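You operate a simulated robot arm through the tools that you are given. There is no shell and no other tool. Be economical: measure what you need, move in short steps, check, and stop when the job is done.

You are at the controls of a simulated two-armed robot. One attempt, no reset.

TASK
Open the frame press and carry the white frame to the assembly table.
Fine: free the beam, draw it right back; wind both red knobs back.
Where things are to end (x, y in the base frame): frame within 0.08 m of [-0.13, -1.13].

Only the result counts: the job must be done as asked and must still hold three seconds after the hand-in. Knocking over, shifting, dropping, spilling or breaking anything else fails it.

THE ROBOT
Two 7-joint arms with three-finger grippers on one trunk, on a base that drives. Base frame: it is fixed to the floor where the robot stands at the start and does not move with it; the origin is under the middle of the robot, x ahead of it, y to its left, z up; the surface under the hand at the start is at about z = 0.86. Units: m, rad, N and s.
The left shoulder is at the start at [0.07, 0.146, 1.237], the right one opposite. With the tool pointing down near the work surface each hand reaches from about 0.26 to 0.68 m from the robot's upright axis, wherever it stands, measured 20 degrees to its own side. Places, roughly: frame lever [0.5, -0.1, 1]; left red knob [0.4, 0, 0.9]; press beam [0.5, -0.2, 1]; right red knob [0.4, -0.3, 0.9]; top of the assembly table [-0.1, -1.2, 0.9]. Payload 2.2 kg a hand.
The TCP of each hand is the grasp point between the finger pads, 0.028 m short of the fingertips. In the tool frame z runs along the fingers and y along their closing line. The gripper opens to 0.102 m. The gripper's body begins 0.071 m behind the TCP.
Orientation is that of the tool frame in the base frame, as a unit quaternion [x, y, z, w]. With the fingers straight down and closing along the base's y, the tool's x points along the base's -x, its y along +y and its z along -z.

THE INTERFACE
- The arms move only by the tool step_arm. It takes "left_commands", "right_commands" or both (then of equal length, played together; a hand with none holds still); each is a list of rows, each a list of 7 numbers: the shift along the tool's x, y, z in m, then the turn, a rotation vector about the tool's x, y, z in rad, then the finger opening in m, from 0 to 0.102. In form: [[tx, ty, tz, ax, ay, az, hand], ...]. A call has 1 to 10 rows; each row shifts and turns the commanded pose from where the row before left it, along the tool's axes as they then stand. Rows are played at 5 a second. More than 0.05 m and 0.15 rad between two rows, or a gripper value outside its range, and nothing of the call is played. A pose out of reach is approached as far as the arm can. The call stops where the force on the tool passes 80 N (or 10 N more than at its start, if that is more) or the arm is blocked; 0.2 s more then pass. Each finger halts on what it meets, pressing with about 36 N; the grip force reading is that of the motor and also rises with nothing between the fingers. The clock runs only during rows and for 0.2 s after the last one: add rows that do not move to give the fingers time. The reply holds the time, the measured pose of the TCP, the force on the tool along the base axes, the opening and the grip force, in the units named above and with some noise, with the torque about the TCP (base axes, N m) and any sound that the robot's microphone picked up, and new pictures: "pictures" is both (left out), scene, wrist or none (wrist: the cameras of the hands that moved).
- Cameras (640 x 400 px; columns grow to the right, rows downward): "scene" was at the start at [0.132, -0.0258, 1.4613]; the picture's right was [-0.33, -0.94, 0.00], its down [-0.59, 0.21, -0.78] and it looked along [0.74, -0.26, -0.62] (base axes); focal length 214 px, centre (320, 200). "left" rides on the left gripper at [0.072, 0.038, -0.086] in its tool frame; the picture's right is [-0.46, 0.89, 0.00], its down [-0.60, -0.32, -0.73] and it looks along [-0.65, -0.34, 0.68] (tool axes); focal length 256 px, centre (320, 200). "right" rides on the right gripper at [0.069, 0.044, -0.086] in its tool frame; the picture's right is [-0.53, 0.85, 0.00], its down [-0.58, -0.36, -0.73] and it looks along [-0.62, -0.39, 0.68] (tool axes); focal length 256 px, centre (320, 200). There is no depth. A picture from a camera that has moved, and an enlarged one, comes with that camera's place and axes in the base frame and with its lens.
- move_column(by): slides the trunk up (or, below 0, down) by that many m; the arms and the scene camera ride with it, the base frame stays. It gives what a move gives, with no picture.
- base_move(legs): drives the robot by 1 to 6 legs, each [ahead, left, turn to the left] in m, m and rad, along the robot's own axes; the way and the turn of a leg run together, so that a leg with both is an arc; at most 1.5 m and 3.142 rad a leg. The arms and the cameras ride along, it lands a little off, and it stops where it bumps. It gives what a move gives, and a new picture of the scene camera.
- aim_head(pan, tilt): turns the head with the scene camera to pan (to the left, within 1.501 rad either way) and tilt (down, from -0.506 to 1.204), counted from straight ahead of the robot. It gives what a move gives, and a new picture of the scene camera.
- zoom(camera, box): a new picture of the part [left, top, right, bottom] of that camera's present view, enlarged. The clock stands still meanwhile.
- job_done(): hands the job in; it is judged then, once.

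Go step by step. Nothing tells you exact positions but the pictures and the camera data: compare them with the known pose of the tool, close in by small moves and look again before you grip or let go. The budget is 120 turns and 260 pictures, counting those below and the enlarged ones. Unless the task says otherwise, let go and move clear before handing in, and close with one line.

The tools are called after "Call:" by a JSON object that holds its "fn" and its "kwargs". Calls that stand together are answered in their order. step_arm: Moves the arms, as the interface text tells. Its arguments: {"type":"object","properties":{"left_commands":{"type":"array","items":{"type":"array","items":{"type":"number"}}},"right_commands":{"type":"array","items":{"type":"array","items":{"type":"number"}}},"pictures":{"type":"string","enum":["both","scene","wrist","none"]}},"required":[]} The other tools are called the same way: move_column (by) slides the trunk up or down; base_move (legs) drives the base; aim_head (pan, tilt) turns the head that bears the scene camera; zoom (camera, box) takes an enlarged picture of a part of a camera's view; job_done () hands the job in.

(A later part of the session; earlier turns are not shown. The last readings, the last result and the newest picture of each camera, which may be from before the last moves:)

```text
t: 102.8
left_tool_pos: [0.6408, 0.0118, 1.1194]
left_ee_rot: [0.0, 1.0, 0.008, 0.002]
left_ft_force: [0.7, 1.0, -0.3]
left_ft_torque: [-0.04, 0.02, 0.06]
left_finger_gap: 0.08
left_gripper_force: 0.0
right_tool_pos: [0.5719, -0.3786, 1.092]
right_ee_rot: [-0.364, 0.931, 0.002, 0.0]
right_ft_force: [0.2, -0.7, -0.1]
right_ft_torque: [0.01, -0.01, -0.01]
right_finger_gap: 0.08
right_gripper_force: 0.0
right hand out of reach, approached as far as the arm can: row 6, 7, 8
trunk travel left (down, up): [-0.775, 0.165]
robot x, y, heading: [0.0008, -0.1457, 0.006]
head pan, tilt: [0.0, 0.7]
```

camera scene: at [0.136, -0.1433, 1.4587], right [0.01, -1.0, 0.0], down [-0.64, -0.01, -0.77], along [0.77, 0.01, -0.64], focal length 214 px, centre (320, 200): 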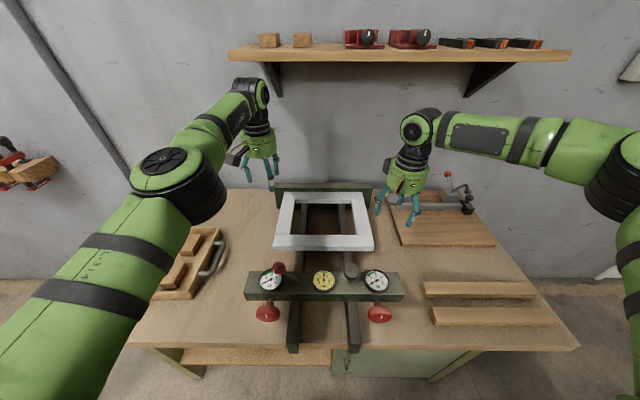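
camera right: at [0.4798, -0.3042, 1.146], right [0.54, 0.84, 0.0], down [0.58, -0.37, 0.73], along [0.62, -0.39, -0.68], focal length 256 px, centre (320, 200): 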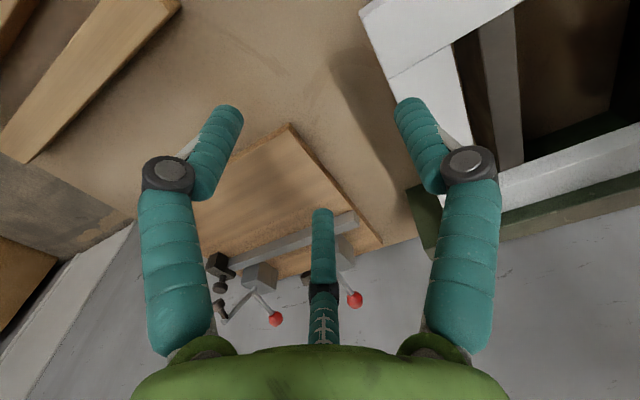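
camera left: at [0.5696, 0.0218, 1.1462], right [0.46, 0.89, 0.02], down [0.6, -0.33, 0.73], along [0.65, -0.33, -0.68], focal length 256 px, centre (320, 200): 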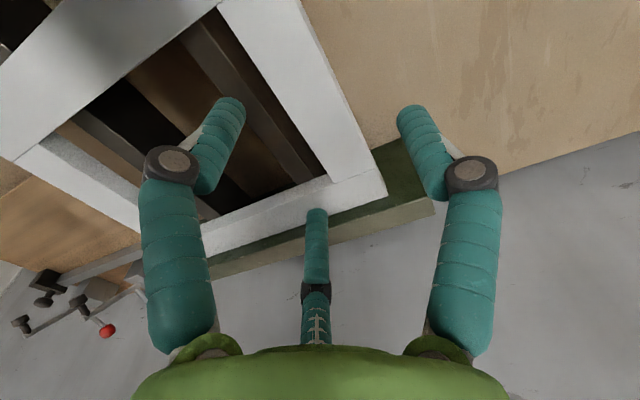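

Not the yaw. I try a different approach: higher up and further out, extending forward first and then coming inward.

Call:
{"fn": "step_arm", "kwargs": {"right_commands": [[0, 0, -0.04, 0, 0, 0.149, 0.08], [0, 0, -0.04, 0, 0, 0.149, 0.08], [0, 0, -0.04, 0, 0, 0.149, 0.08], [0, 0, -0.04, 0, 0, 0.149, 0.08], [0, 0, -0.04, 0, 0, 0.149, 0.08], [-0.02, 0, -0.04, 0, 0, 0, 0.08], [-0.04, 0, 0, 0, 0, 0, 0.08], [-0.04, 0, 0, 0, 0, 0, 0.08], [-0.02, 0.03, 0, 0, 0, 0, 0.08], [0, 0.04, 0, 0, 0, 0, 0.08]], "pictures": "scene"}}

```text
t: 105.0
left_tool_pos: [0.6408, 0.0133, 1.1194]
left_ee_rot: [-0.001, 1.0, 0.008, 0.003]
left_ft_force: [-0.5, 0.7, 0.1]
left_ft_torque: [-0.01, 0.0, -0.02]
left_finger_gap: 0.0801
left_gripper_force: 0.2
right_tool_pos: [0.538, -0.3787, 1.2605]
right_ee_rot: [0.001, 1.0, 0.0, -0.001]
right_ft_force: [0.1, -0.3, 0.9]
right_ft_torque: [-0.05, -0.02, -0.02]
right_finger_gap: 0.0799
right_gripper_force: 0.1
right hand out of reach, approached as far as the arm can: row 2, 3, 4, 5, 6, 7, 8, 9, 10
trunk travel left (down, up): [-0.775, 0.165]
robot x, y, heading: [-0.0007, -0.1456, 0.006]
head pan, tilt: [0.0, 0.7]
camera scene: at [0.1356, -0.1415, 1.4587], right [0.01, -1.0, 0.0], down [-0.64, -0.01, -0.77], along [0.77, 0.01, -0.64], focal length 214 px, centre (320, 200)
```

scene: 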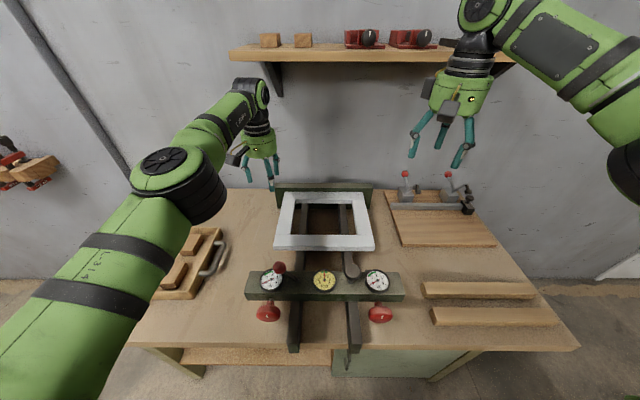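

The wrist seems to be in a flipped branch. I back away from the bench for room, then stretch the right hand out straight ahead so that the wrist can unwind.

Call:
{"fn": "base_move", "kwargs": {"legs": [[-0.45, 0, 0]]}}

Call:
{"fn": "step_arm", "kwargs": {"right_commands": [[0, 0, 0, 0, -0.149, 0, 0.08], [0, 0, 0, 0, -0.149, 0, 0.08], [0, 0, 0, 0, -0.149, 0, 0.08], [0, 0, 0, 0, -0.149, 0, 0.08], [0, 0, 0, 0, -0.149, 0, 0.08], [0, 0, 0, 0, -0.149, 0, 0.08], [0, 0, 0, 0, -0.149, 0, 0.08], [0, 0, 0, 0, -0.149, 0, 0.08], [0, 0, 0, 0, -0.149, 0, 0.08], [0, 0, 0, 0, -0.149, 0, 0.08]], "pictures": "none"}}

Call:
{"fn": "step_arm", "kwargs": {"right_commands": [[0, 0, 0.04, 0, -0.08, 0, 0.08], [0, 0, 0.04, 0, 0, 0, 0.08], [0, 0.01, 0.04, 0, 0, 0, 0.08], [0, 0.01, 0.04, 0, 0, 0, 0.08], [0, 0.01, 0.04, 0, 0, 0, 0.08], [0, 0.01, 0.04, 0, 0, 0, 0.08], [0, 0, 0, 0, 0, 0, 0.08], [0, 0, 0, 0, 0, 0, 0.08]], "pictures": "scene"}}

```text
t: 107.7
left_tool_pos: [0.1962, 0.0084, 1.1182]
left_ee_rot: [-0.002, 1.0, 0.007, 0.002]
left_ft_force: [0.4, 0.0, 0.7]
left_ft_torque: [-0.03, 0.01, -0.02]
left_finger_gap: 0.0798
left_gripper_force: 0.1
right_tool_pos: [0.0932, -0.3836, 1.2597]
right_ee_rot: [0.0, 1.0, 0.001, -0.003]
right_ft_force: [0.0, 0.7, -0.5]
right_ft_torque: [0.01, 0.01, 0.0]
right_finger_gap: 0.0803
right_gripper_force: 0.0
trunk travel left (down, up): [-0.775, 0.165]
robot x, y, heading: [-0.4455, -0.1525, 0.007]
head pan, tilt: [0.0, 0.7]
camera scene: at [-0.309, -0.1471, 1.4584], right [0.01, -1.0, 0.0], down [-0.65, -0.01, -0.76], along [0.76, 0.01, -0.65], focal length 214 px, centre (320, 200)
```

scene: 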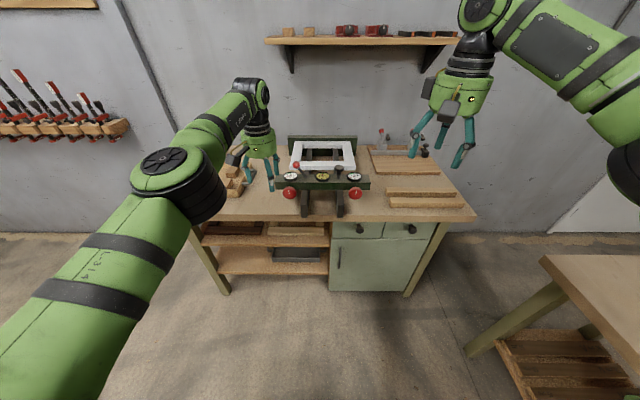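

```text
t: 109.9
left_tool_pos: [0.1953, 0.0086, 1.1199]
left_ee_rot: [-0.001, 1.0, 0.008, 0.003]
left_ft_force: [0.2, 1.1, 0.1]
left_ft_torque: [0.04, 0.0, -0.01]
left_finger_gap: 0.08
left_gripper_force: 0.0
right_tool_pos: [0.0912, -0.3839, 1.2591]
right_ee_rot: [0.002, 0.737, 0.001, 0.676]
right_ft_force: [-0.3, -0.3, 0.8]
right_ft_torque: [-0.03, 0.04, -0.01]
right_finger_gap: 0.08
right_gripper_force: 0.0
trunk travel left (down, up): [-0.775, 0.165]
robot x, y, heading: [-0.4433, -0.15, 0.009]
head pan, tilt: [0.0, 0.7]
```

```text
t: 111.7
left_tool_pos: [0.1951, 0.01, 1.1183]
left_ee_rot: [-0.001, 1.0, 0.007, 0.002]
left_ft_force: [0.1, -0.1, -0.9]
left_ft_torque: [-0.02, 0.03, 0.02]
left_finger_gap: 0.0798
left_gripper_force: 0.1
right_tool_pos: [0.3148, -0.3547, 1.2601]
right_ee_rot: [0.0, 0.709, 0.001, 0.705]
right_ft_force: [-0.1, 0.2, -0.4]
right_ft_torque: [0.0, -0.02, 0.0]
right_finger_gap: 0.0799
right_gripper_force: 0.0
right hand out of reach, approached as far as the arm can: row 6
trunk travel left (down, up): [-0.775, 0.165]
robot x, y, heading: [-0.4434, -0.1516, 0.011]
head pan, tilt: [0.0, 0.7]
camera scene: at [-0.3102, -0.1466, 1.4586], right [0.01, -1.0, 0.0], down [-0.64, -0.01, -0.76], along [0.76, 0.01, -0.64], focal length 214 px, centre (320, 200)
```

scene: 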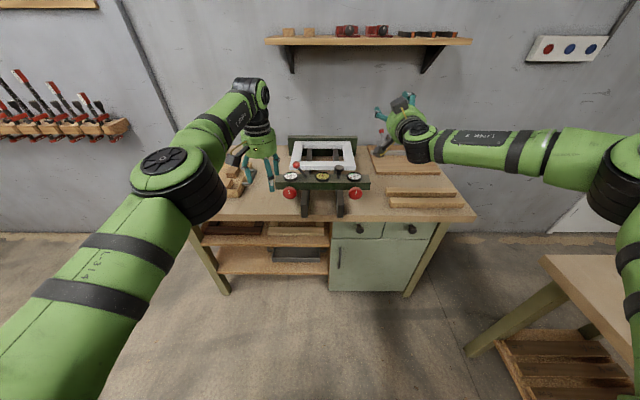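

The forearm points left while the hand points forward. I turn the right hand to line up with the forearm, pausing there so the wrist can settle.

Call:
{"fn": "step_arm", "kwargs": {"right_commands": [[0, 0, -0.03, -0.149, 0, 0, 0.08], [0, 0, -0.03, -0.149, 0, 0, 0.08], [0, 0, 0, -0.149, 0, 0, 0.08], [0, 0, 0, -0.149, 0, 0, 0.08], [0, 0, 0, -0.149, 0, 0, 0.08], [0, 0, 0, -0.149, 0, 0, 0.08], [0, 0, 0, -0.149, 0, 0, 0.08], [0, 0, 0, -0.149, 0, 0, 0.08], [0, 0, 0, -0.149, 0, 0, 0.08], [0, 0, 0, 0, 0, 0, 0.08]], "pictures": "scene"}}

```text
t: 113.9
left_tool_pos: [0.1948, 0.0086, 1.1194]
left_ee_rot: [0.0, 1.0, 0.008, 0.003]
left_ft_force: [0.2, -0.3, -0.4]
left_ft_torque: [0.02, 0.0, -0.05]
left_finger_gap: 0.0797
left_gripper_force: 0.0
right_tool_pos: [0.1189, -0.2161, 1.2513]
right_ee_rot: [-0.35, 0.672, 0.304, 0.578]
right_ft_force: [0.4, 0.1, 0.6]
right_ft_torque: [0.0, 0.05, -0.01]
right_finger_gap: 0.0799
right_gripper_force: 0.1
right hand out of reach, approached as far as the arm can: row 4, 5, 6, 7, 8, 9
trunk travel left (down, up): [-0.775, 0.165]
robot x, y, heading: [-0.4474, -0.1519, 0.001]
head pan, tilt: [0.0, 0.7]
camera scene: at [-0.3105, -0.1473, 1.4586], right [0.01, -1.0, 0.0], down [-0.64, -0.01, -0.76], along [0.76, 0.01, -0.64], focal length 214 px, centre (320, 200)
```

scene: 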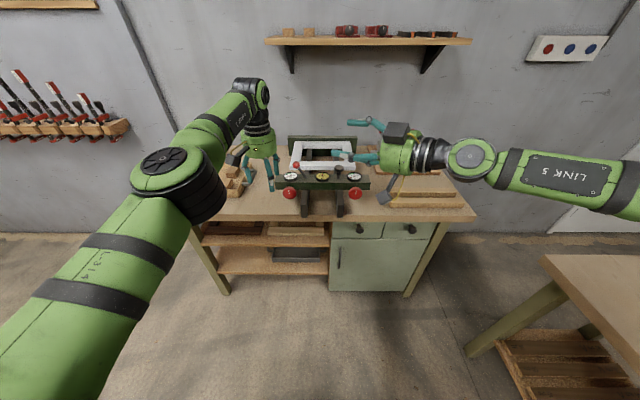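

The hand is now roughly in line with the forearm. I pitch it down from here.

Call:
{"fn": "step_arm", "kwargs": {"right_commands": [[0, 0, 0, 0, 0, 0, 0.08], [0, 0, 0, 0, 0.149, 0, 0.08], [0, 0, 0, 0, 0.149, 0, 0.08], [0, 0, 0, 0, 0.149, 0, 0.08], [0, 0, 0, 0, 0.149, 0, 0.08], [0, 0, 0, 0, 0.149, 0, 0.08], [0, 0, 0, 0, 0.149, 0, 0.08], [0, 0, 0, 0, 0.149, 0, 0.08], [0, 0, 0, 0, 0.149, 0, 0.08], [0, 0, 0, 0, 0.149, 0, 0.08]], "pictures": "scene"}}

```text
t: 116.1
left_tool_pos: [0.1952, 0.0099, 1.1199]
left_ee_rot: [-0.001, 1.0, 0.008, 0.003]
left_ft_force: [1.1, -0.7, 0.3]
left_ft_torque: [0.0, 0.02, -0.01]
left_finger_gap: 0.0801
left_gripper_force: 0.0
right_tool_pos: [0.1022, -0.2458, 1.2657]
right_ee_rot: [-0.499, 0.836, 0.122, 0.193]
right_ft_force: [-0.1, 0.1, -0.3]
right_ft_torque: [0.02, 0.03, 0.0]
right_finger_gap: 0.0803
right_gripper_force: 0.1
right hand out of reach, approached as far as the arm can: row 8, 9, 10
trunk travel left (down, up): [-0.775, 0.165]
robot x, y, heading: [-0.4421, -0.1499, 0.011]
head pan, tilt: [0.0, 0.7]
camera scene: at [-0.311, -0.147, 1.4587], right [0.01, -1.0, 0.0], down [-0.64, -0.01, -0.77], along [0.77, 0.01, -0.64], focal length 214 px, centre (320, 200)
```

scene: 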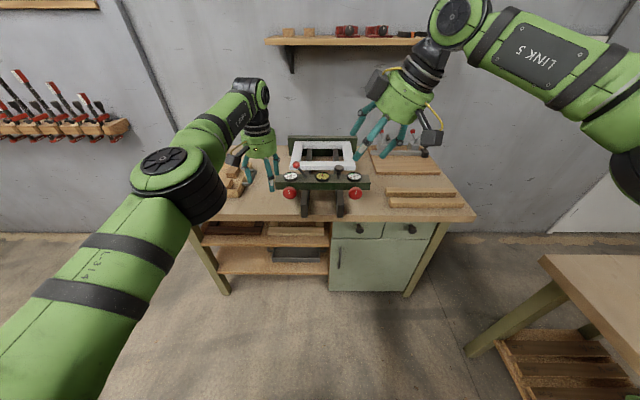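

The forearm has rolled differently now, promising. I rotate the hand in one go to straight down with zero yaw.

Call:
{"fn": "step_arm", "kwargs": {"right_commands": [[0, 0, 0, 0.0323, 0.0511, 0.132, 0.08], [0, 0, 0, 0.0323, 0.0511, 0.132, 0.08], [0, 0, 0, 0.0323, 0.0511, 0.132, 0.08], [0, 0, 0, 0.0323, 0.0511, 0.132, 0.08], [0, 0, 0, 0.0323, 0.0511, 0.132, 0.08], [0, 0, 0, 0.0323, 0.0511, 0.132, 0.08], [0, 0, 0, 0.0323, 0.0511, 0.132, 0.08], [0, 0, 0, 0.0323, 0.0511, 0.132, 0.08], [0, 0, 0, 0, 0, 0, 0.08]], "pictures": "scene"}}

```text
t: 118.1
left_tool_pos: [0.1949, 0.0089, 1.1206]
left_ee_rot: [0.0, 1.0, 0.007, 0.004]
left_ft_force: [0.5, 0.3, 0.5]
left_ft_torque: [-0.03, 0.0, -0.01]
left_finger_gap: 0.0798
left_gripper_force: 0.0
right_tool_pos: [0.0934, -0.5688, 1.2423]
right_ee_rot: [-0.002, 1.0, 0.002, -0.001]
right_ft_force: [-0.2, -0.1, 0.2]
right_ft_torque: [0.0, -0.01, 0.0]
right_finger_gap: 0.0801
right_gripper_force: 0.1
right hand out of reach, approached as far as the arm can: row 1, 2, 3, 4, 5, 6, 7, 8
trunk travel left (down, up): [-0.775, 0.165]
robot x, y, heading: [-0.4478, -0.1535, 0.008]
head pan, tilt: [0.0, 0.7]
camera scene: at [-0.3114, -0.1463, 1.4587], right [0.01, -1.0, 0.0], down [-0.64, -0.01, -0.77], along [0.77, 0.01, -0.64], focal length 214 px, centre (320, 200)
```

scene: 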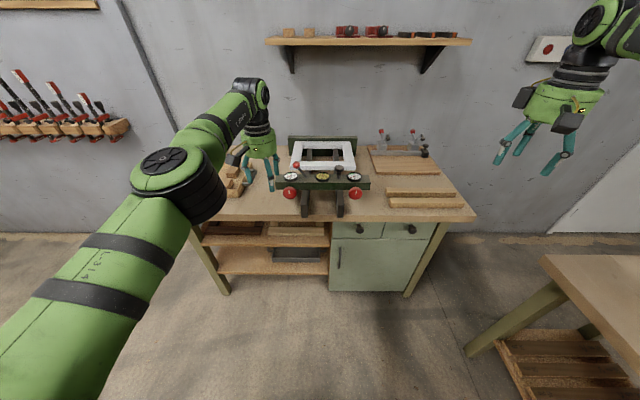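

It's upright at zero yaw but further out. Now I test moving inward and forward.

Call:
{"fn": "step_arm", "kwargs": {"right_commands": [[-0.01, 0.04, 0.005, 0, 0, 0, 0.08], [-0.01, 0.04, 0.005, 0, 0, 0, 0.08], [-0.01, 0.04, 0.005, 0, 0, 0, 0.08], [-0.02, 0.04, 0.005, 0, 0, 0, 0.08], [-0.02, 0.04, 0.005, 0, 0, 0, 0.08], [-0.02, 0.04, 0.005, 0, 0, 0, 0.08]], "pictures": "scene"}}

```text
t: 119.5
left_tool_pos: [0.1943, 0.0088, 1.1185]
left_ee_rot: [0.0, 1.0, 0.007, 0.004]
left_ft_force: [-0.5, -0.3, 0.7]
left_ft_torque: [-0.02, 0.04, -0.02]
left_finger_gap: 0.0803
left_gripper_force: 0.1
right_tool_pos: [0.0978, -0.5711, 1.2412]
right_ee_rot: [-0.001, 1.0, 0.001, -0.001]
right_ft_force: [-0.1, 0.1, 0.1]
right_ft_torque: [0.01, 0.03, -0.01]
right_finger_gap: 0.0804
right_gripper_force: 0.0
right hand out of reach, approached as far as the arm can: row 1, 2, 3, 4, 5, 6
trunk travel left (down, up): [-0.775, 0.165]
robot x, y, heading: [-0.4487, -0.1485, 0.002]
head pan, tilt: [0.0, 0.7]
camera scene: at [-0.3108, -0.1471, 1.4587], right [0.01, -1.0, 0.0], down [-0.64, -0.01, -0.76], along [0.76, 0.01, -0.64], focal length 214 px, centre (320, 200)
```

scene: 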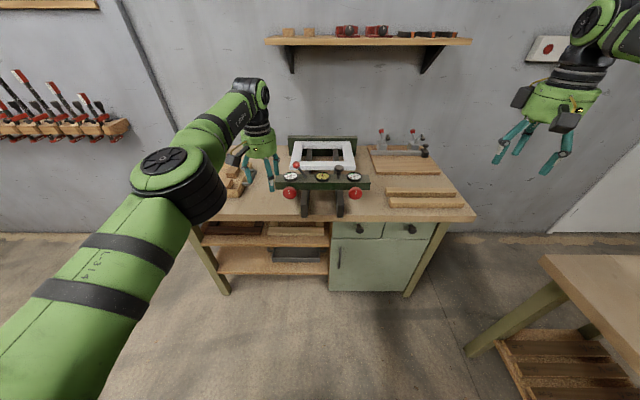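

Stuck again; the wrist wants the opposite yaw. Since the gripper is symmetric, I turn it the other way and look whether that frees the arm.

Call:
{"fn": "step_arm", "kwargs": {"right_commands": [[0, 0, 0, 0, 0, -0.149, 0.08], [0, 0, 0, 0, 0, -0.149, 0.08], [0, 0, 0, 0, 0, -0.149, 0.08], [0, 0, 0, 0, 0, -0.149, 0.08], [0, 0, 0, 0, 0, -0.149, 0.08], [0, 0, 0, 0, 0, -0.149, 0.08], [0, 0, 0, 0, 0, -0.149, 0.08], [0, 0, 0, 0, 0, -0.149, 0.08], [0, 0, 0, 0, 0, -0.149, 0.08], [0, 0, 0, 0, 0, -0.149, 0.08]], "pictures": "none"}}

Call:
{"fn": "step_arm", "kwargs": {"right_commands": [[-0.04, 0, 0, 0, 0, -0.149, 0.08], [-0.04, 0, 0, 0, 0, 0, 0.08], [-0.04, 0, 0, 0, 0, 0, 0.08], [-0.04, 0, 0, 0, 0, 0, 0.08], [-0.04, 0, 0, 0, 0, 0, 0.08], [-0.04, 0, 0, 0, 0, 0, 0.08]], "pictures": "scene"}}

```text
t: 121.7
left_tool_pos: [0.194, 0.009, 1.1196]
left_ee_rot: [-0.001, 1.0, 0.007, 0.002]
left_ft_force: [-0.6, 0.2, 0.8]
left_ft_torque: [0.04, -0.01, 0.0]
left_finger_gap: 0.0799
left_gripper_force: 0.1
right_tool_pos: [0.0981, -0.5707, 1.2404]
right_ee_rot: [-0.679, 0.735, 0.0, 0.0]
right_ft_force: [0.6, -0.1, -0.1]
right_ft_torque: [-0.01, 0.0, 0.01]
right_finger_gap: 0.0799
right_gripper_force: 0.0
trunk travel left (down, up): [-0.775, 0.165]
robot x, y, heading: [-0.4469, -0.1481, 0.006]
head pan, tilt: [0.0, 0.7]
```

```text
t: 123.1
left_tool_pos: [0.1953, 0.0086, 1.1186]
left_ee_rot: [-0.001, 1.0, 0.007, 0.003]
left_ft_force: [-0.3, 0.4, -0.2]
left_ft_torque: [0.0, -0.01, 0.0]
left_finger_gap: 0.0799
left_gripper_force: 0.1
right_tool_pos: [0.0911, -0.365, 1.2403]
right_ee_rot: [0.729, -0.685, 0.0, 0.0]
right_ft_force: [-0.1, -0.7, 0.8]
right_ft_torque: [0.01, -0.02, 0.04]
right_finger_gap: 0.0801
right_gripper_force: 0.0
right hand out of reach, approached as far as the arm can: row 6
trunk travel left (down, up): [-0.775, 0.165]
robot x, y, heading: [-0.4431, -0.148, 0.011]
head pan, tilt: [0.0, 0.7]
camera scene: at [-0.3102, -0.1478, 1.4586], right [0.01, -1.0, 0.0], down [-0.64, -0.01, -0.76], along [0.76, 0.01, -0.64], focal length 214 px, centre (320, 200)
```

scene: 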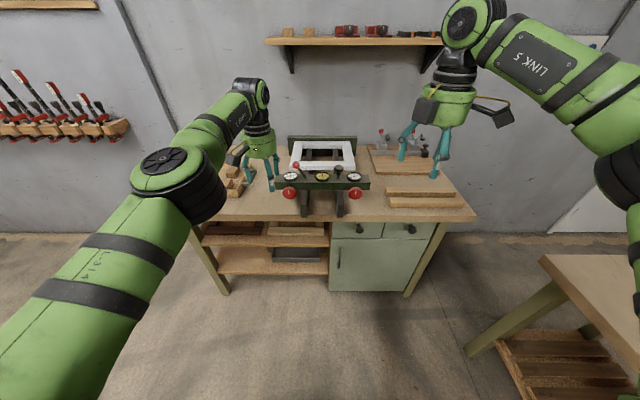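

Yaw matters: at -90° it got to y = -0.365. I continue to -180° (equivalent for the gripper) and test again; I also plan to tilt the hands forward to gain reach.

Call:
{"fn": "step_arm", "kwargs": {"right_commands": [[0, 0, 0, 0, 0, -0.149, 0.08], [0, 0, 0, 0, 0, -0.149, 0.08], [0, 0, 0, 0, 0, -0.149, 0.08], [0, 0, 0, 0, 0, -0.149, 0.08], [0, 0, 0, 0, 0, -0.149, 0.08], [0, 0, 0, 0, 0, -0.149, 0.08], [0, 0, 0, 0, 0, -0.149, 0.08], [0, 0, 0, 0, 0, -0.149, 0.08], [0, 0, 0, 0, 0, -0.149, 0.08], [0, 0, 0, 0, 0, -0.149, 0.08]], "pictures": "none"}}

Call:
{"fn": "step_arm", "kwargs": {"right_commands": [[0.02, -0.025, 0.02, 0, 0, -0.01, 0.08], [0.02, -0.025, 0.02, 0, 0, 0, 0.08], [0.02, -0.025, 0.02, 0, 0, 0, 0.08], [0.03, 0, 0.02, 0, 0, 0, 0.08], [0.03, 0, 0.02, 0, 0, 0, 0.08]], "pictures": "scene"}}

```text
t: 125.3
left_tool_pos: [0.1956, 0.01, 1.1202]
left_ee_rot: [-0.002, 1.0, 0.007, 0.002]
left_ft_force: [-0.2, -0.9, 0.5]
left_ft_torque: [0.0, -0.03, -0.01]
left_finger_gap: 0.0801
left_gripper_force: 0.0
right_tool_pos: [0.0893, -0.3635, 1.2407]
right_ee_rot: [1.0, -0.005, 0.0, 0.0]
right_ft_force: [0.2, 0.3, 0.4]
right_ft_torque: [-0.02, 0.01, 0.01]
right_finger_gap: 0.0802
right_gripper_force: 0.1
trunk travel left (down, up): [-0.775, 0.165]
robot x, y, heading: [-0.4453, -0.1538, 0.011]
head pan, tilt: [0.0, 0.7]
```

```text
t: 126.5
left_tool_pos: [0.1961, 0.0083, 1.1197]
left_ee_rot: [-0.001, 1.0, 0.008, 0.003]
left_ft_force: [0.4, -0.9, -0.9]
left_ft_torque: [0.05, -0.03, -0.03]
left_finger_gap: 0.0801
left_gripper_force: 0.1
right_tool_pos: [0.1137, -0.3581, 1.1225]
right_ee_rot: [1.0, -0.001, 0.0, 0.0]
right_ft_force: [0.7, -0.3, -0.2]
right_ft_torque: [0.0, -0.01, 0.02]
right_finger_gap: 0.08
right_gripper_force: 0.2
right hand out of reach, approached as far as the arm can: row 1, 2, 3, 4, 5
trunk travel left (down, up): [-0.775, 0.165]
robot x, y, heading: [-0.4484, -0.1502, 0.003]
head pan, tilt: [0.0, 0.7]
camera scene: at [-0.31, -0.1476, 1.4586], right [0.01, -1.0, 0.0], down [-0.64, -0.01, -0.76], along [0.76, 0.01, -0.64], focal length 214 px, centre (320, 200)
```

scene: 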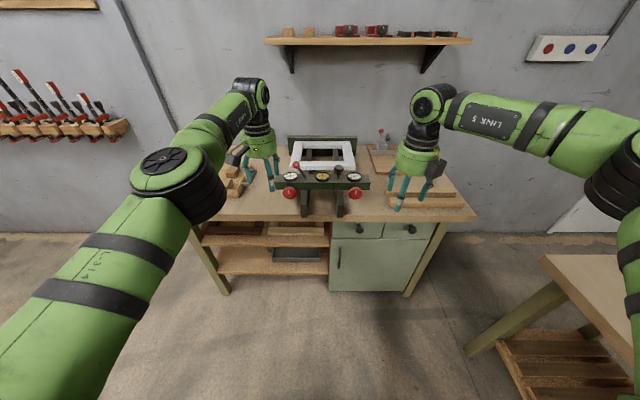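

Same limit regardless of yaw. I test tilting the hand forward 0.6 rad and then moving forward and inward.

Call:
{"fn": "step_arm", "kwargs": {"right_commands": [[0, 0, 0, 0, 0.149, 0, 0.08], [0, 0, 0, 0, 0.149, 0, 0.08], [0, 0, 0, 0, 0.149, 0, 0.08], [0, 0, 0, 0, 0.149, 0, 0.08], [0.025, -0.02, 0.017, 0, 0, 0, 0.08], [0.025, -0.02, 0.017, 0, 0, 0, 0.08], [0.025, -0.02, 0.017, 0, 0, 0, 0.08], [0.025, -0.02, 0.017, 0, 0, 0, 0.08]], "pictures": "scene"}}

```text
t: 128.3
left_tool_pos: [0.1942, 0.0089, 1.1204]
left_ee_rot: [-0.001, 1.0, 0.008, 0.003]
left_ft_force: [0.8, 0.1, -0.1]
left_ft_torque: [-0.01, -0.04, 0.01]
left_finger_gap: 0.0801
left_gripper_force: 0.0
right_tool_pos: [0.198, -0.3142, 1.1299]
right_ee_rot: [0.956, -0.001, 0.294, 0.001]
right_ft_force: [-0.6, -0.8, -0.5]
right_ft_torque: [0.0, -0.01, -0.04]
right_finger_gap: 0.0801
right_gripper_force: 0.1
right hand out of reach, approached as far as the arm can: row 7, 8
trunk travel left (down, up): [-0.775, 0.165]
robot x, y, heading: [-0.4493, -0.1521, 0.008]
head pan, tilt: [0.0, 0.7]
camera scene: at [-0.3118, -0.1473, 1.4588], right [0.01, -1.0, 0.0], down [-0.64, -0.01, -0.77], along [0.77, 0.01, -0.64], focal length 214 px, centre (320, 200)
```

scene: 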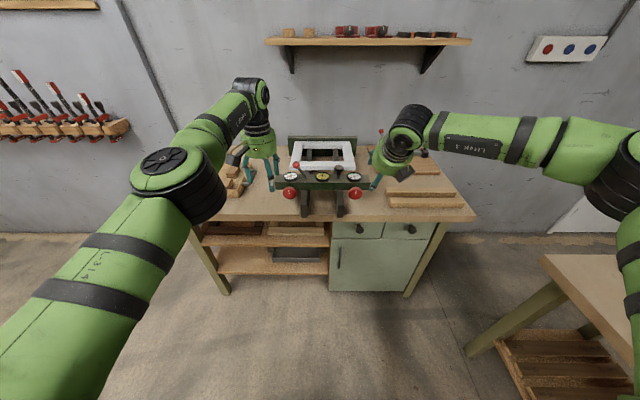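

Tilting works: the right hand now reaches 0.645 m ahead. I tilt the left hand as well and drive back up to the bench, slightly left, so both hands come over the side bars.

Call:
{"fn": "step_arm", "kwargs": {"left_commands": [[0, 0, 0, 0, -0.149, 0, 0.08], [0, 0, 0, 0, -0.149, 0, 0.08], [0, 0, 0, 0, 0, 0, 0.08]], "right_commands": [[0, 0, 0, 0, 0.1, 0, 0.08], [0, 0, 0, 0, 0.05, 0, 0.08], [0, 0, 0, 0, 0, 0, 0.08]], "pictures": "none"}}

Call:
{"fn": "base_move", "kwargs": {"legs": [[0.448, 0.03, -0.006]]}}

```text
t: 129.1
left_tool_pos: [0.1958, 0.0082, 1.1201]
left_ee_rot: [0.0, 0.988, 0.009, 0.152]
left_ft_force: [0.4, -0.5, -0.2]
left_ft_torque: [-0.03, 0.01, -0.03]
left_finger_gap: 0.0802
left_gripper_force: 0.0
right_tool_pos: [0.1995, -0.3145, 1.1275]
right_ee_rot: [0.931, -0.001, 0.364, 0.001]
right_ft_force: [-0.5, -0.9, 0.7]
right_ft_torque: [-0.03, -0.01, 0.05]
right_finger_gap: 0.08
right_gripper_force: 0.1
trunk travel left (down, up): [-0.775, 0.165]
robot x, y, heading: [-0.4462, -0.1528, 0.012]
head pan, tilt: [0.0, 0.7]
```

```text
t: 131.8
left_tool_pos: [0.643, 0.0417, 1.1203]
left_ee_rot: [0.001, 0.988, 0.007, 0.152]
left_ft_force: [-0.4, -0.4, -0.7]
left_ft_torque: [0.0, -0.05, 0.01]
left_finger_gap: 0.0804
left_gripper_force: 0.1
right_tool_pos: [0.6459, -0.2801, 1.1306]
right_ee_rot: [0.931, -0.002, 0.365, 0.001]
right_ft_force: [-0.7, 0.4, -0.5]
right_ft_torque: [0.02, 0.01, -0.01]
right_finger_gap: 0.0796
right_gripper_force: 0.1
trunk travel left (down, up): [-0.775, 0.165]
robot x, y, heading: [0.0025, -0.1184, 0.005]
head pan, tilt: [0.0, 0.7]
camera scene: at [0.1372, -0.1133, 1.4588], right [0.01, -1.0, 0.0], down [-0.64, -0.01, -0.77], along [0.77, 0.01, -0.64], focal length 214 px, centre (320, 200)
```

scene: 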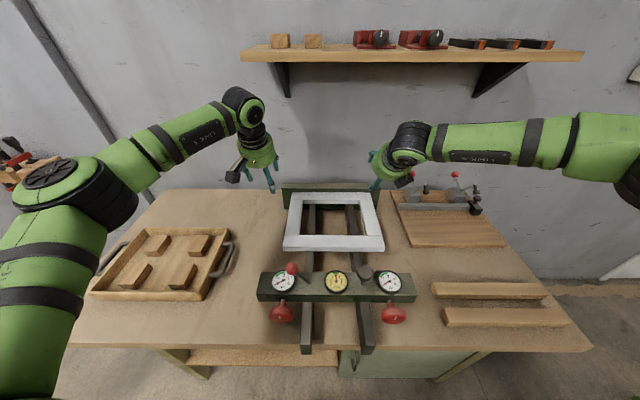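

Both hands are over the side bars. I lower them to just above the frame and check with the wrist cameras.

Call:
{"fn": "step_arm", "kwargs": {"left_commands": [[0.008, -0.022, 0.0325, 0, 0, 0, 0.08], [0.008, -0.022, 0.0325, 0, 0, 0, 0.08], [0.0075, -0.022, 0.0325, 0, 0, 0, 0.08], [0, 0, 0, 0, 0, 0, 0.08]], "right_commands": [[-0.024, -0.0015, 0.0277, 0, 0, 0, 0.08], [-0.024, -0.0015, 0.0277, 0, 0, 0, 0.08], [-0.024, -0.0015, 0.0277, 0, 0, 0, 0.08], [0, 0, 0, 0, 0, 0, 0.08]]}}

Call:
{"fn": "zoom", "kwargs": {"camera": "scene", "box": [240, 110, 440, 270]}}

```text
t: 132.8
left_tool_pos: [0.6508, -0.022, 1.0189]
left_ee_rot: [0.0, 0.989, 0.008, 0.15]
left_ft_force: [-0.2, -0.1, -0.2]
left_ft_torque: [0.0, -0.04, 0.03]
left_finger_gap: 0.0801
left_gripper_force: 0.0
right_tool_pos: [0.6335, -0.2952, 1.0337]
right_ee_rot: [0.931, -0.001, 0.364, 0.001]
right_ft_force: [0.8, 0.0, 0.7]
right_ft_torque: [-0.02, -0.02, 0.02]
right_finger_gap: 0.0798
right_gripper_force: 0.1
right hand out of reach, approached as far as the arm can: row 2, 3
trunk travel left (down, up): [-0.775, 0.165]
robot x, y, heading: [0.0009, -0.1156, 0.003]
head pan, tilt: [0.0, 0.7]
camera scene: at [0.1386, -0.1125, 1.4587], right [0.01, -1.0, 0.0], down [-0.64, -0.01, -0.77], along [0.77, 0.01, -0.64], focal length 214 px, centre (320, 200)
camera right: at [0.6266, -0.3388, 1.1427], right [-0.4, -0.84, -0.36], down [-0.92, 0.37, 0.14], along [0.01, 0.39, -0.92], focal length 256 px, centre (320, 200)
camera left: at [0.5555, 0.0154, 1.0793], right [0.44, 0.88, 0.15], down [0.36, -0.33, 0.87], along [0.82, -0.33, -0.46], focal length 256 px, centre (320, 200)
```

scene: 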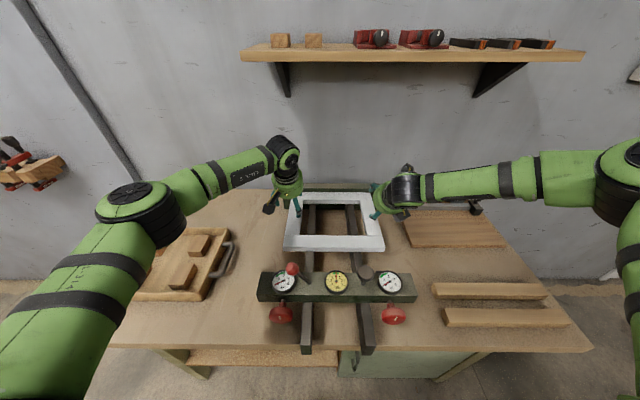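
right: 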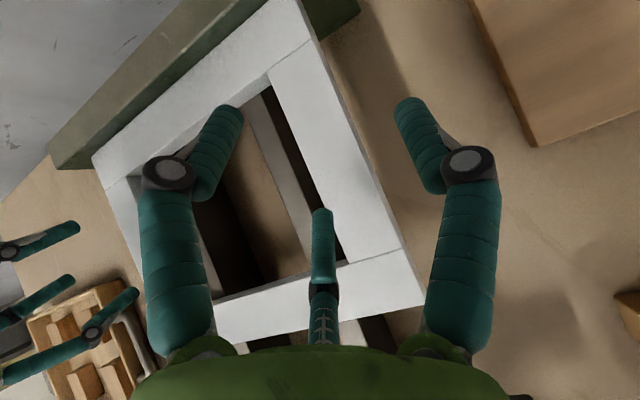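
left: 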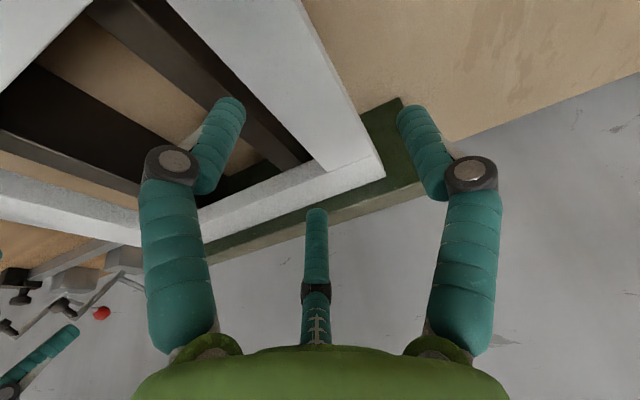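

```text
2.50 times, centred on (340, 190) of scene
camera zoom: at [0.1386, -0.1125, 1.4587], right [0.01, -1.0, 0.0], down [-0.64, -0.01, -0.77], along [0.77, 0.01, -0.64], focal length 536 px, centre (270, 225)
```

zoom: 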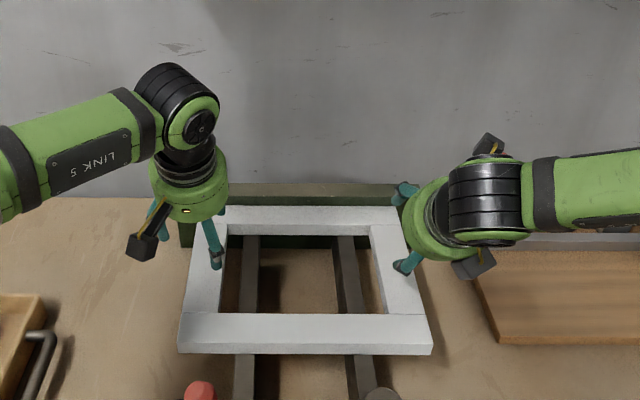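

Lower down, the right hand drifts outward. Lowering the trunk should help: I raise both hands, then slide the trunk down by the same amount.

Call:
{"fn": "step_arm", "kwargs": {"left_commands": [[-0.012, 0, -0.0382, 0, 0, 0, 0.08], [-0.012, 0, -0.0382, 0, 0, 0, 0.08], [-0.012, 0, -0.0382, 0, 0, 0, 0.08], [-0.012, 0, -0.0382, 0, 0, 0, 0.08]], "right_commands": [[0.031, -0.004, -0.023, 0, 0, 0, 0.08], [0.031, -0.005, -0.023, 0, 0, 0, 0.08], [0.031, -0.005, -0.023, 0, 0, 0, 0.08], [0.031, -0.005, -0.023, 0, 0, 0, 0.08]], "pictures": "none"}}

Call:
{"fn": "move_column", "kwargs": {"by": -0.16}}

```text
t: 133.8
left_tool_pos: [0.6504, -0.0262, 1.18]
left_ee_rot: [0.001, 0.988, 0.007, 0.151]
left_ft_force: [0.1, 0.2, -0.5]
left_ft_torque: [0.04, -0.03, 0.0]
left_finger_gap: 0.0801
left_gripper_force: 0.0
right_tool_pos: [0.6613, -0.2767, 1.1845]
right_ee_rot: [0.931, -0.001, 0.364, 0.001]
right_ft_force: [-1.1, 0.2, -0.6]
right_ft_torque: [0.03, -0.02, 0.01]
right_finger_gap: 0.0801
right_gripper_force: 0.1
trunk travel left (down, up): [-0.775, 0.165]
robot x, y, heading: [0.0023, -0.1198, 0.009]
head pan, tilt: [0.0, 0.7]
```

```text
t: 135.6
left_tool_pos: [0.6521, -0.0253, 1.02]
left_ee_rot: [0.002, 0.989, 0.008, 0.151]
left_ft_force: [0.2, 0.6, 0.7]
left_ft_torque: [-0.01, 0.02, 0.01]
left_finger_gap: 0.08
left_gripper_force: 0.0
right_tool_pos: [0.6632, -0.2775, 1.024]
right_ee_rot: [0.931, -0.003, 0.365, 0.001]
right_ft_force: [-0.6, -0.3, 0.3]
right_ft_torque: [0.02, 0.03, -0.01]
right_finger_gap: 0.0799
right_gripper_force: 0.1
trunk travel left (down, up): [-0.615, 0.325]
robot x, y, heading: [0.0028, -0.115, 0.008]
head pan, tilt: [0.0, 0.7]
```

Both hands sit right over the bars. I narrow the openings to clear the rails and look before lowering with the trunk.

Call:
{"fn": "step_arm", "kwargs": {"left_commands": [[0, 0, 0, 0, 0, 0, 0.064], [0, 0, 0, 0, 0, 0, 0.064]], "right_commands": [[0, 0, 0, 0, 0, 0, 0.064], [0, 0, 0, 0, 0, 0, 0.064]], "pictures": "both"}}

Call:
{"fn": "zoom", "kwargs": {"camera": "scene", "box": [240, 80, 440, 240]}}

```text
t: 136.2
left_tool_pos: [0.6522, -0.0248, 1.019]
left_ee_rot: [0.001, 0.988, 0.008, 0.151]
left_ft_force: [0.7, -0.3, 0.4]
left_ft_torque: [-0.04, 0.01, -0.03]
left_finger_gap: 0.064
left_gripper_force: 0.1
right_tool_pos: [0.6629, -0.2757, 1.0241]
right_ee_rot: [0.931, -0.001, 0.365, 0.0]
right_ft_force: [-0.2, 0.0, -0.5]
right_ft_torque: [0.02, 0.02, 0.02]
right_finger_gap: 0.0642
right_gripper_force: 0.1
trunk travel left (down, up): [-0.615, 0.325]
robot x, y, heading: [-0.0007, -0.1191, 0.007]
head pan, tilt: [0.0, 0.7]
camera scene: at [0.1387, -0.1132, 1.2987], right [0.01, -1.0, 0.0], down [-0.64, -0.01, -0.77], along [0.77, 0.01, -0.64], focal length 214 px, centre (320, 200)
camera right: at [0.6556, -0.3205, 1.135], right [-0.4, -0.84, -0.36], down [-0.92, 0.37, 0.14], along [0.01, 0.39, -0.92], focal length 256 px, centre (320, 200)
camera left: at [0.5566, 0.0129, 1.0802], right [0.44, 0.88, 0.15], down [0.36, -0.33, 0.87], along [0.82, -0.33, -0.46], focal length 256 px, centre (320, 200)
```

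scene: 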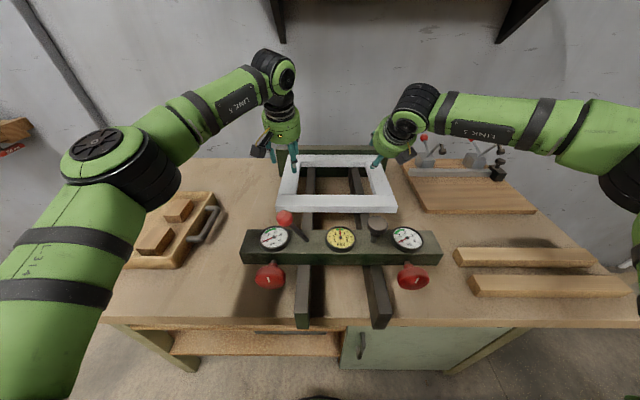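
right: 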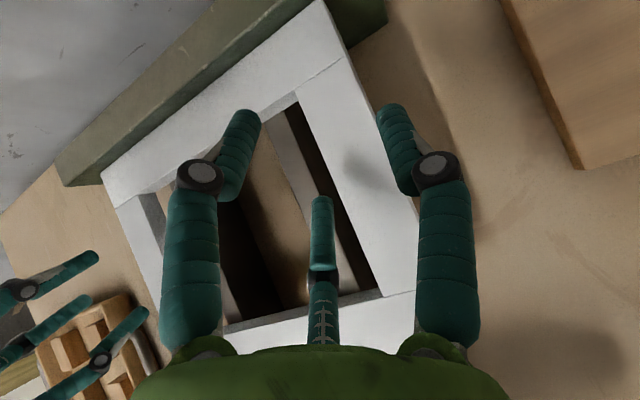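
left: 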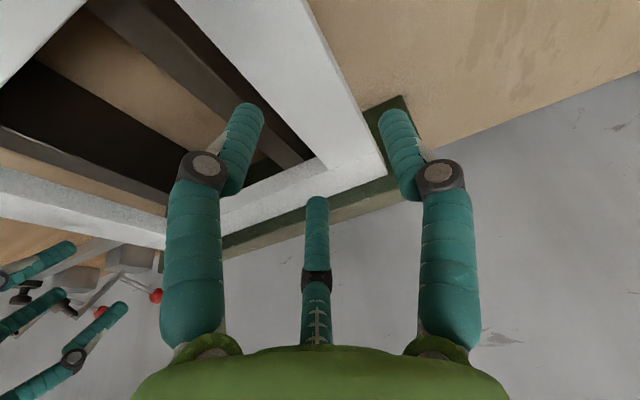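

```text
2.50 times, centred on (340, 160) of scene
camera zoom: at [0.1387, -0.1132, 1.2987], right [0.01, -1.0, 0.0], down [-0.64, -0.01, -0.77], along [0.77, 0.01, -0.64], focal length 536 px, centre (270, 300)
```

zoom: 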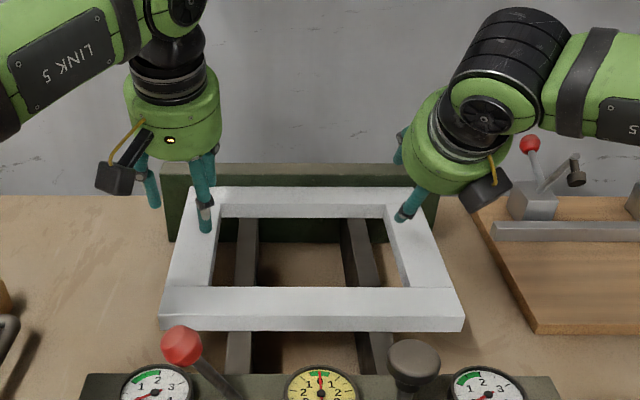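

Left is centred; the right hand needs 5 mm outward. I correct it and lower the trunk.

Call:
{"fn": "step_arm", "kwargs": {"left_commands": [[0, -0.001, 0, 0, 0, 0, 0.064], [0, 0, 0, 0, 0, 0, 0.064]], "right_commands": [[0, 0.005, 0, 0, 0, 0, 0.064], [0, 0, 0, 0, 0, 0, 0.064]], "pictures": "none"}}

Call:
{"fn": "move_column", "kwargs": {"by": -0.04}}

Call:
{"fn": "zoom", "kwargs": {"camera": "right", "box": [140, 60, 480, 270]}}

Call:
{"fn": "zoom", "kwargs": {"camera": "left", "box": [140, 40, 480, 250]}}

```text
t: 136.8
left_tool_pos: [0.6531, -0.0258, 1.0194]
left_ee_rot: [0.001, 0.988, 0.008, 0.151]
left_ft_force: [0.3, 0.0, 0.6]
left_ft_torque: [-0.01, -0.01, 0.0]
left_finger_gap: 0.0637
left_gripper_force: 0.1
right_tool_pos: [0.664, -0.2811, 1.0251]
right_ee_rot: [0.931, -0.002, 0.365, 0.001]
right_ft_force: [0.4, -0.7, -0.8]
right_ft_torque: [0.01, -0.04, 0.01]
right_finger_gap: 0.0639
right_gripper_force: 0.2
trunk travel left (down, up): [-0.615, 0.325]
robot x, y, heading: [0.005, -0.1195, 0.008]
head pan, tilt: [0.0, 0.7]
```

```text
t: 137.7
left_tool_pos: [0.6508, -0.0268, 0.981]
left_ee_rot: [0.002, 0.988, 0.008, 0.152]
left_ft_force: [-3.2, -1.7, 8.9]
left_ft_torque: [-0.2, 0.21, -0.02]
left_finger_gap: 0.0716
left_gripper_force: 2.8
right_tool_pos: [0.6612, -0.2808, 0.9857]
right_ee_rot: [0.931, -0.001, 0.365, 0.001]
right_ft_force: [-1.6, 0.9, 4.0]
right_ft_torque: [0.12, 0.05, 0.06]
right_finger_gap: 0.0686
right_gripper_force: 0.9
trunk travel left (down, up): [-0.575, 0.365]
robot x, y, heading: [0.0029, -0.1158, 0.003]
head pan, tilt: [0.0, 0.7]
```

```text
1.88 times, centred on (310, 165) of right
camera zoom: at [0.6529, -0.3263, 1.096], right [-0.4, -0.84, -0.36], down [-0.92, 0.37, 0.14], along [0.01, 0.39, -0.92], focal length 482 px, centre (339, 266)
```

zoom: 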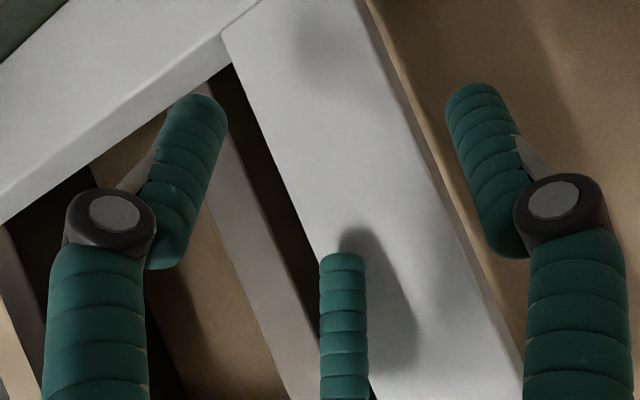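

```text
1.88 times, centred on (310, 145) of left
camera zoom: at [0.5539, 0.0113, 1.0417], right [0.44, 0.88, 0.15], down [0.36, -0.33, 0.87], along [0.82, -0.33, -0.46], focal length 482 px, centre (339, 304)
```

zoom: 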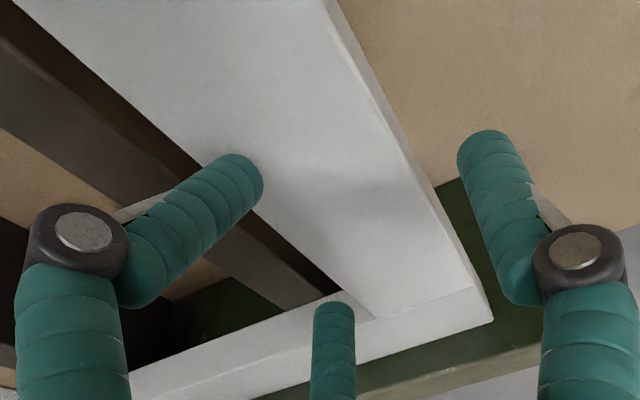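

Slight contact: the hand actually has a thumb on +y and a pair of fingers on -y, so the inner pair landed on the bar's inner edge. I raise the trunk again and check the frame hasn't moved.

Call:
{"fn": "move_column", "kwargs": {"by": 0.05}}

Call:
{"fn": "step_arm", "kwargs": {"left_commands": [[0, -0.006, 0, 0, 0.1, 0, 0.085], [0, -0.006, 0, 0, 0.1, 0, 0.085], [0, 0, 0, 0, 0.104, 0, 0.085], [0, 0, 0, 0, 0, 0, 0.085]], "right_commands": [[0, -0.006, 0, 0, -0.07, 0, 0.085], [0, -0.004, 0, 0, -0.07, 0, 0.085], [0, 0, 0, 0, 0, 0, 0.085], [0, 0, 0, 0, 0, 0, 0.085]], "pictures": "wrist"}}

Call:
{"fn": "zoom", "kwargs": {"camera": "scene", "box": [240, 80, 440, 240]}}

```text
t: 138.6
left_tool_pos: [0.6534, -0.026, 1.0285]
left_ee_rot: [0.001, 0.989, 0.008, 0.15]
left_ft_force: [-0.2, -0.4, -0.8]
left_ft_torque: [0.01, 0.02, -0.02]
left_finger_gap: 0.0642
left_gripper_force: 0.0
right_tool_pos: [0.6637, -0.2816, 1.0331]
right_ee_rot: [0.931, -0.002, 0.364, 0.001]
right_ft_force: [-0.9, 0.2, 0.1]
right_ft_torque: [0.04, -0.02, 0.01]
right_finger_gap: 0.0641
right_gripper_force: 0.0
trunk travel left (down, up): [-0.625, 0.315]
robot x, y, heading: [0.0041, -0.1192, 0.006]
head pan, tilt: [0.0, 0.7]
```

```text
t: 139.6
left_tool_pos: [0.619, -0.0365, 1.0227]
left_ee_rot: [0.001, 1.0, 0.007, -0.001]
left_ft_force: [0.0, 0.9, -0.1]
left_ft_torque: [0.06, 0.04, -0.02]
left_finger_gap: 0.085
left_gripper_force: 0.1
left hand out of reach, approached as far as the arm can: row 2, 3
right_tool_pos: [0.6509, -0.2829, 1.0333]
right_ee_rot: [0.954, -0.002, 0.299, -0.001]
right_ft_force: [0.3, -0.1, 0.3]
right_ft_torque: [0.02, -0.02, -0.01]
right_finger_gap: 0.085
right_gripper_force: 0.1
right hand out of reach, approached as far as the arm can: row 1, 2
trunk travel left (down, up): [-0.625, 0.315]
robot x, y, heading: [0.0004, -0.1187, 0.009]
head pan, tilt: [0.0, 0.7]
camera right: at [0.6594, -0.328, 1.1436], right [-0.44, -0.84, -0.31], down [-0.89, 0.37, 0.27], along [-0.12, 0.39, -0.91], focal length 256 px, centre (320, 200)
camera left: at [0.5451, 0.0004, 1.1097], right [0.47, 0.88, 0.01], down [0.61, -0.33, 0.72], along [0.65, -0.33, -0.69], focal length 256 px, centre (320, 200)
```

right: 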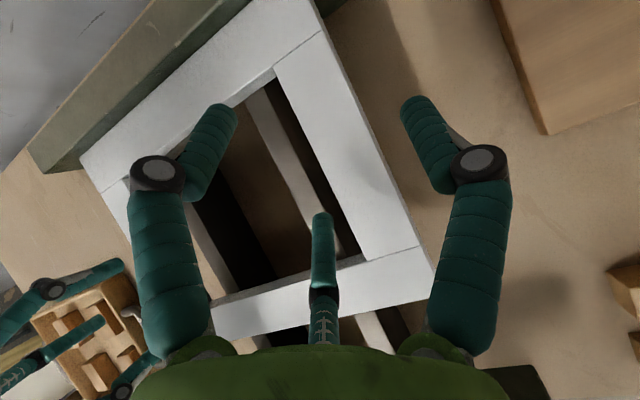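
left: 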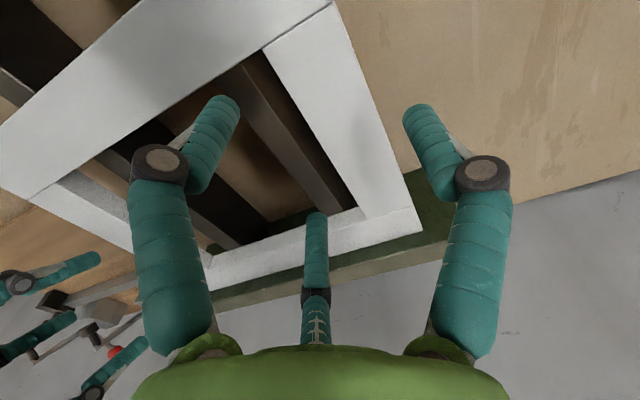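

```text
2.50 times, centred on (340, 160) of scene
camera zoom: at [0.139, -0.1146, 1.3086], right [0.01, -1.0, 0.0], down [-0.64, 0.0, -0.76], along [0.76, 0.01, -0.64], focal length 536 px, centre (270, 300)
```

zoom: 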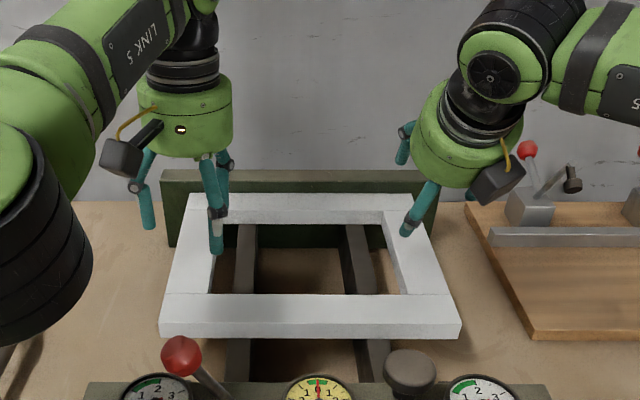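

The finger model fits exactly: left is well placed (thumb outside, pair inside, 6 mm clear), the right pair still needs ~1 cm inward. I restore a bit of right tilt for reach and shift it in.

Call:
{"fn": "step_arm", "kwargs": {"right_commands": [[0.01, 0, 0.005, 0, 0.1, 0, 0.085], [0, -0.006, 0, 0, 0.05, 0, 0.085], [0, -0.006, 0, 0, 0, 0, 0.085], [0, 0, 0, 0, 0, 0, 0.085]], "pictures": "wrist"}}

```text
t: 140.6
left_tool_pos: [0.6166, -0.0349, 1.0229]
left_ee_rot: [0.0, 1.0, 0.008, -0.001]
left_ft_force: [0.6, 0.3, 0.0]
left_ft_torque: [0.02, -0.03, -0.02]
left_finger_gap: 0.0849
left_gripper_force: 0.1
right_tool_pos: [0.6624, -0.2694, 1.0354]
right_ee_rot: [0.929, -0.002, 0.37, 0.0]
right_ft_force: [0.2, 1.0, -0.3]
right_ft_torque: [0.03, -0.01, 0.0]
right_finger_gap: 0.085
right_gripper_force: 0.1
trunk travel left (down, up): [-0.625, 0.315]
robot x, y, heading: [0.0011, -0.1128, 0.007]
head pan, tilt: [0.0, 0.7]
camera right: at [0.6537, -0.3143, 1.1453], right [-0.39, -0.84, -0.37], down [-0.92, 0.37, 0.14], along [0.02, 0.39, -0.92], focal length 256 px, centre (320, 200)
```

right: 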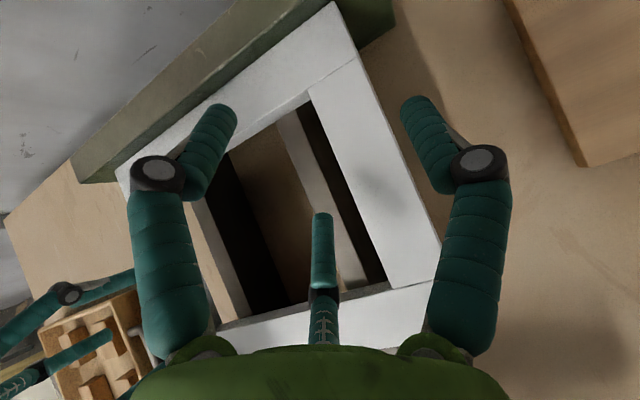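

Right is now well placed as well. Because of its tilt the right hand must go deeper, so I raise the left 4 cm relative and then lower the trunk.

Call:
{"fn": "step_arm", "kwargs": {"left_commands": [[0, -0.001, -0.02, 0, 0, 0, 0.085], [0, 0, -0.02, 0, 0, 0, 0.085], [0, 0, 0, 0, 0, 0, 0.085]], "pictures": "none"}}

Call:
{"fn": "move_column", "kwargs": {"by": -0.07}}

```text
t: 141.4
left_tool_pos: [0.6054, -0.0327, 1.0606]
left_ee_rot: [0.0, 1.0, 0.007, -0.002]
left_ft_force: [0.3, -0.4, -0.9]
left_ft_torque: [0.01, 0.01, 0.02]
left_finger_gap: 0.0851
left_gripper_force: 0.0
left hand out of reach, approached as far as the arm can: row 1, 2
right_tool_pos: [0.6635, -0.2694, 1.0343]
right_ee_rot: [0.929, -0.003, 0.369, 0.002]
right_ft_force: [0.0, 1.0, -0.6]
right_ft_torque: [-0.01, 0.01, 0.0]
right_finger_gap: 0.085
right_gripper_force: 0.1
trunk travel left (down, up): [-0.625, 0.315]
robot x, y, heading: [0.0024, -0.1179, 0.012]
head pan, tilt: [0.0, 0.7]
```

```text
t: 142.4
left_tool_pos: [0.6047, -0.0336, 0.9912]
left_ee_rot: [0.0, 1.0, 0.008, -0.001]
left_ft_force: [0.4, 0.9, 0.3]
left_ft_torque: [0.01, 0.0, 0.0]
left_finger_gap: 0.0848
left_gripper_force: 0.1
right_tool_pos: [0.6639, -0.2691, 0.9636]
right_ee_rot: [0.929, -0.002, 0.37, 0.001]
right_ft_force: [0.0, 0.0, 0.6]
right_ft_torque: [-0.01, 0.02, 0.02]
right_finger_gap: 0.0851
right_gripper_force: 0.0
trunk travel left (down, up): [-0.555, 0.385]
robot x, y, heading: [0.003, -0.1178, 0.009]
head pan, tilt: [0.0, 0.7]
```

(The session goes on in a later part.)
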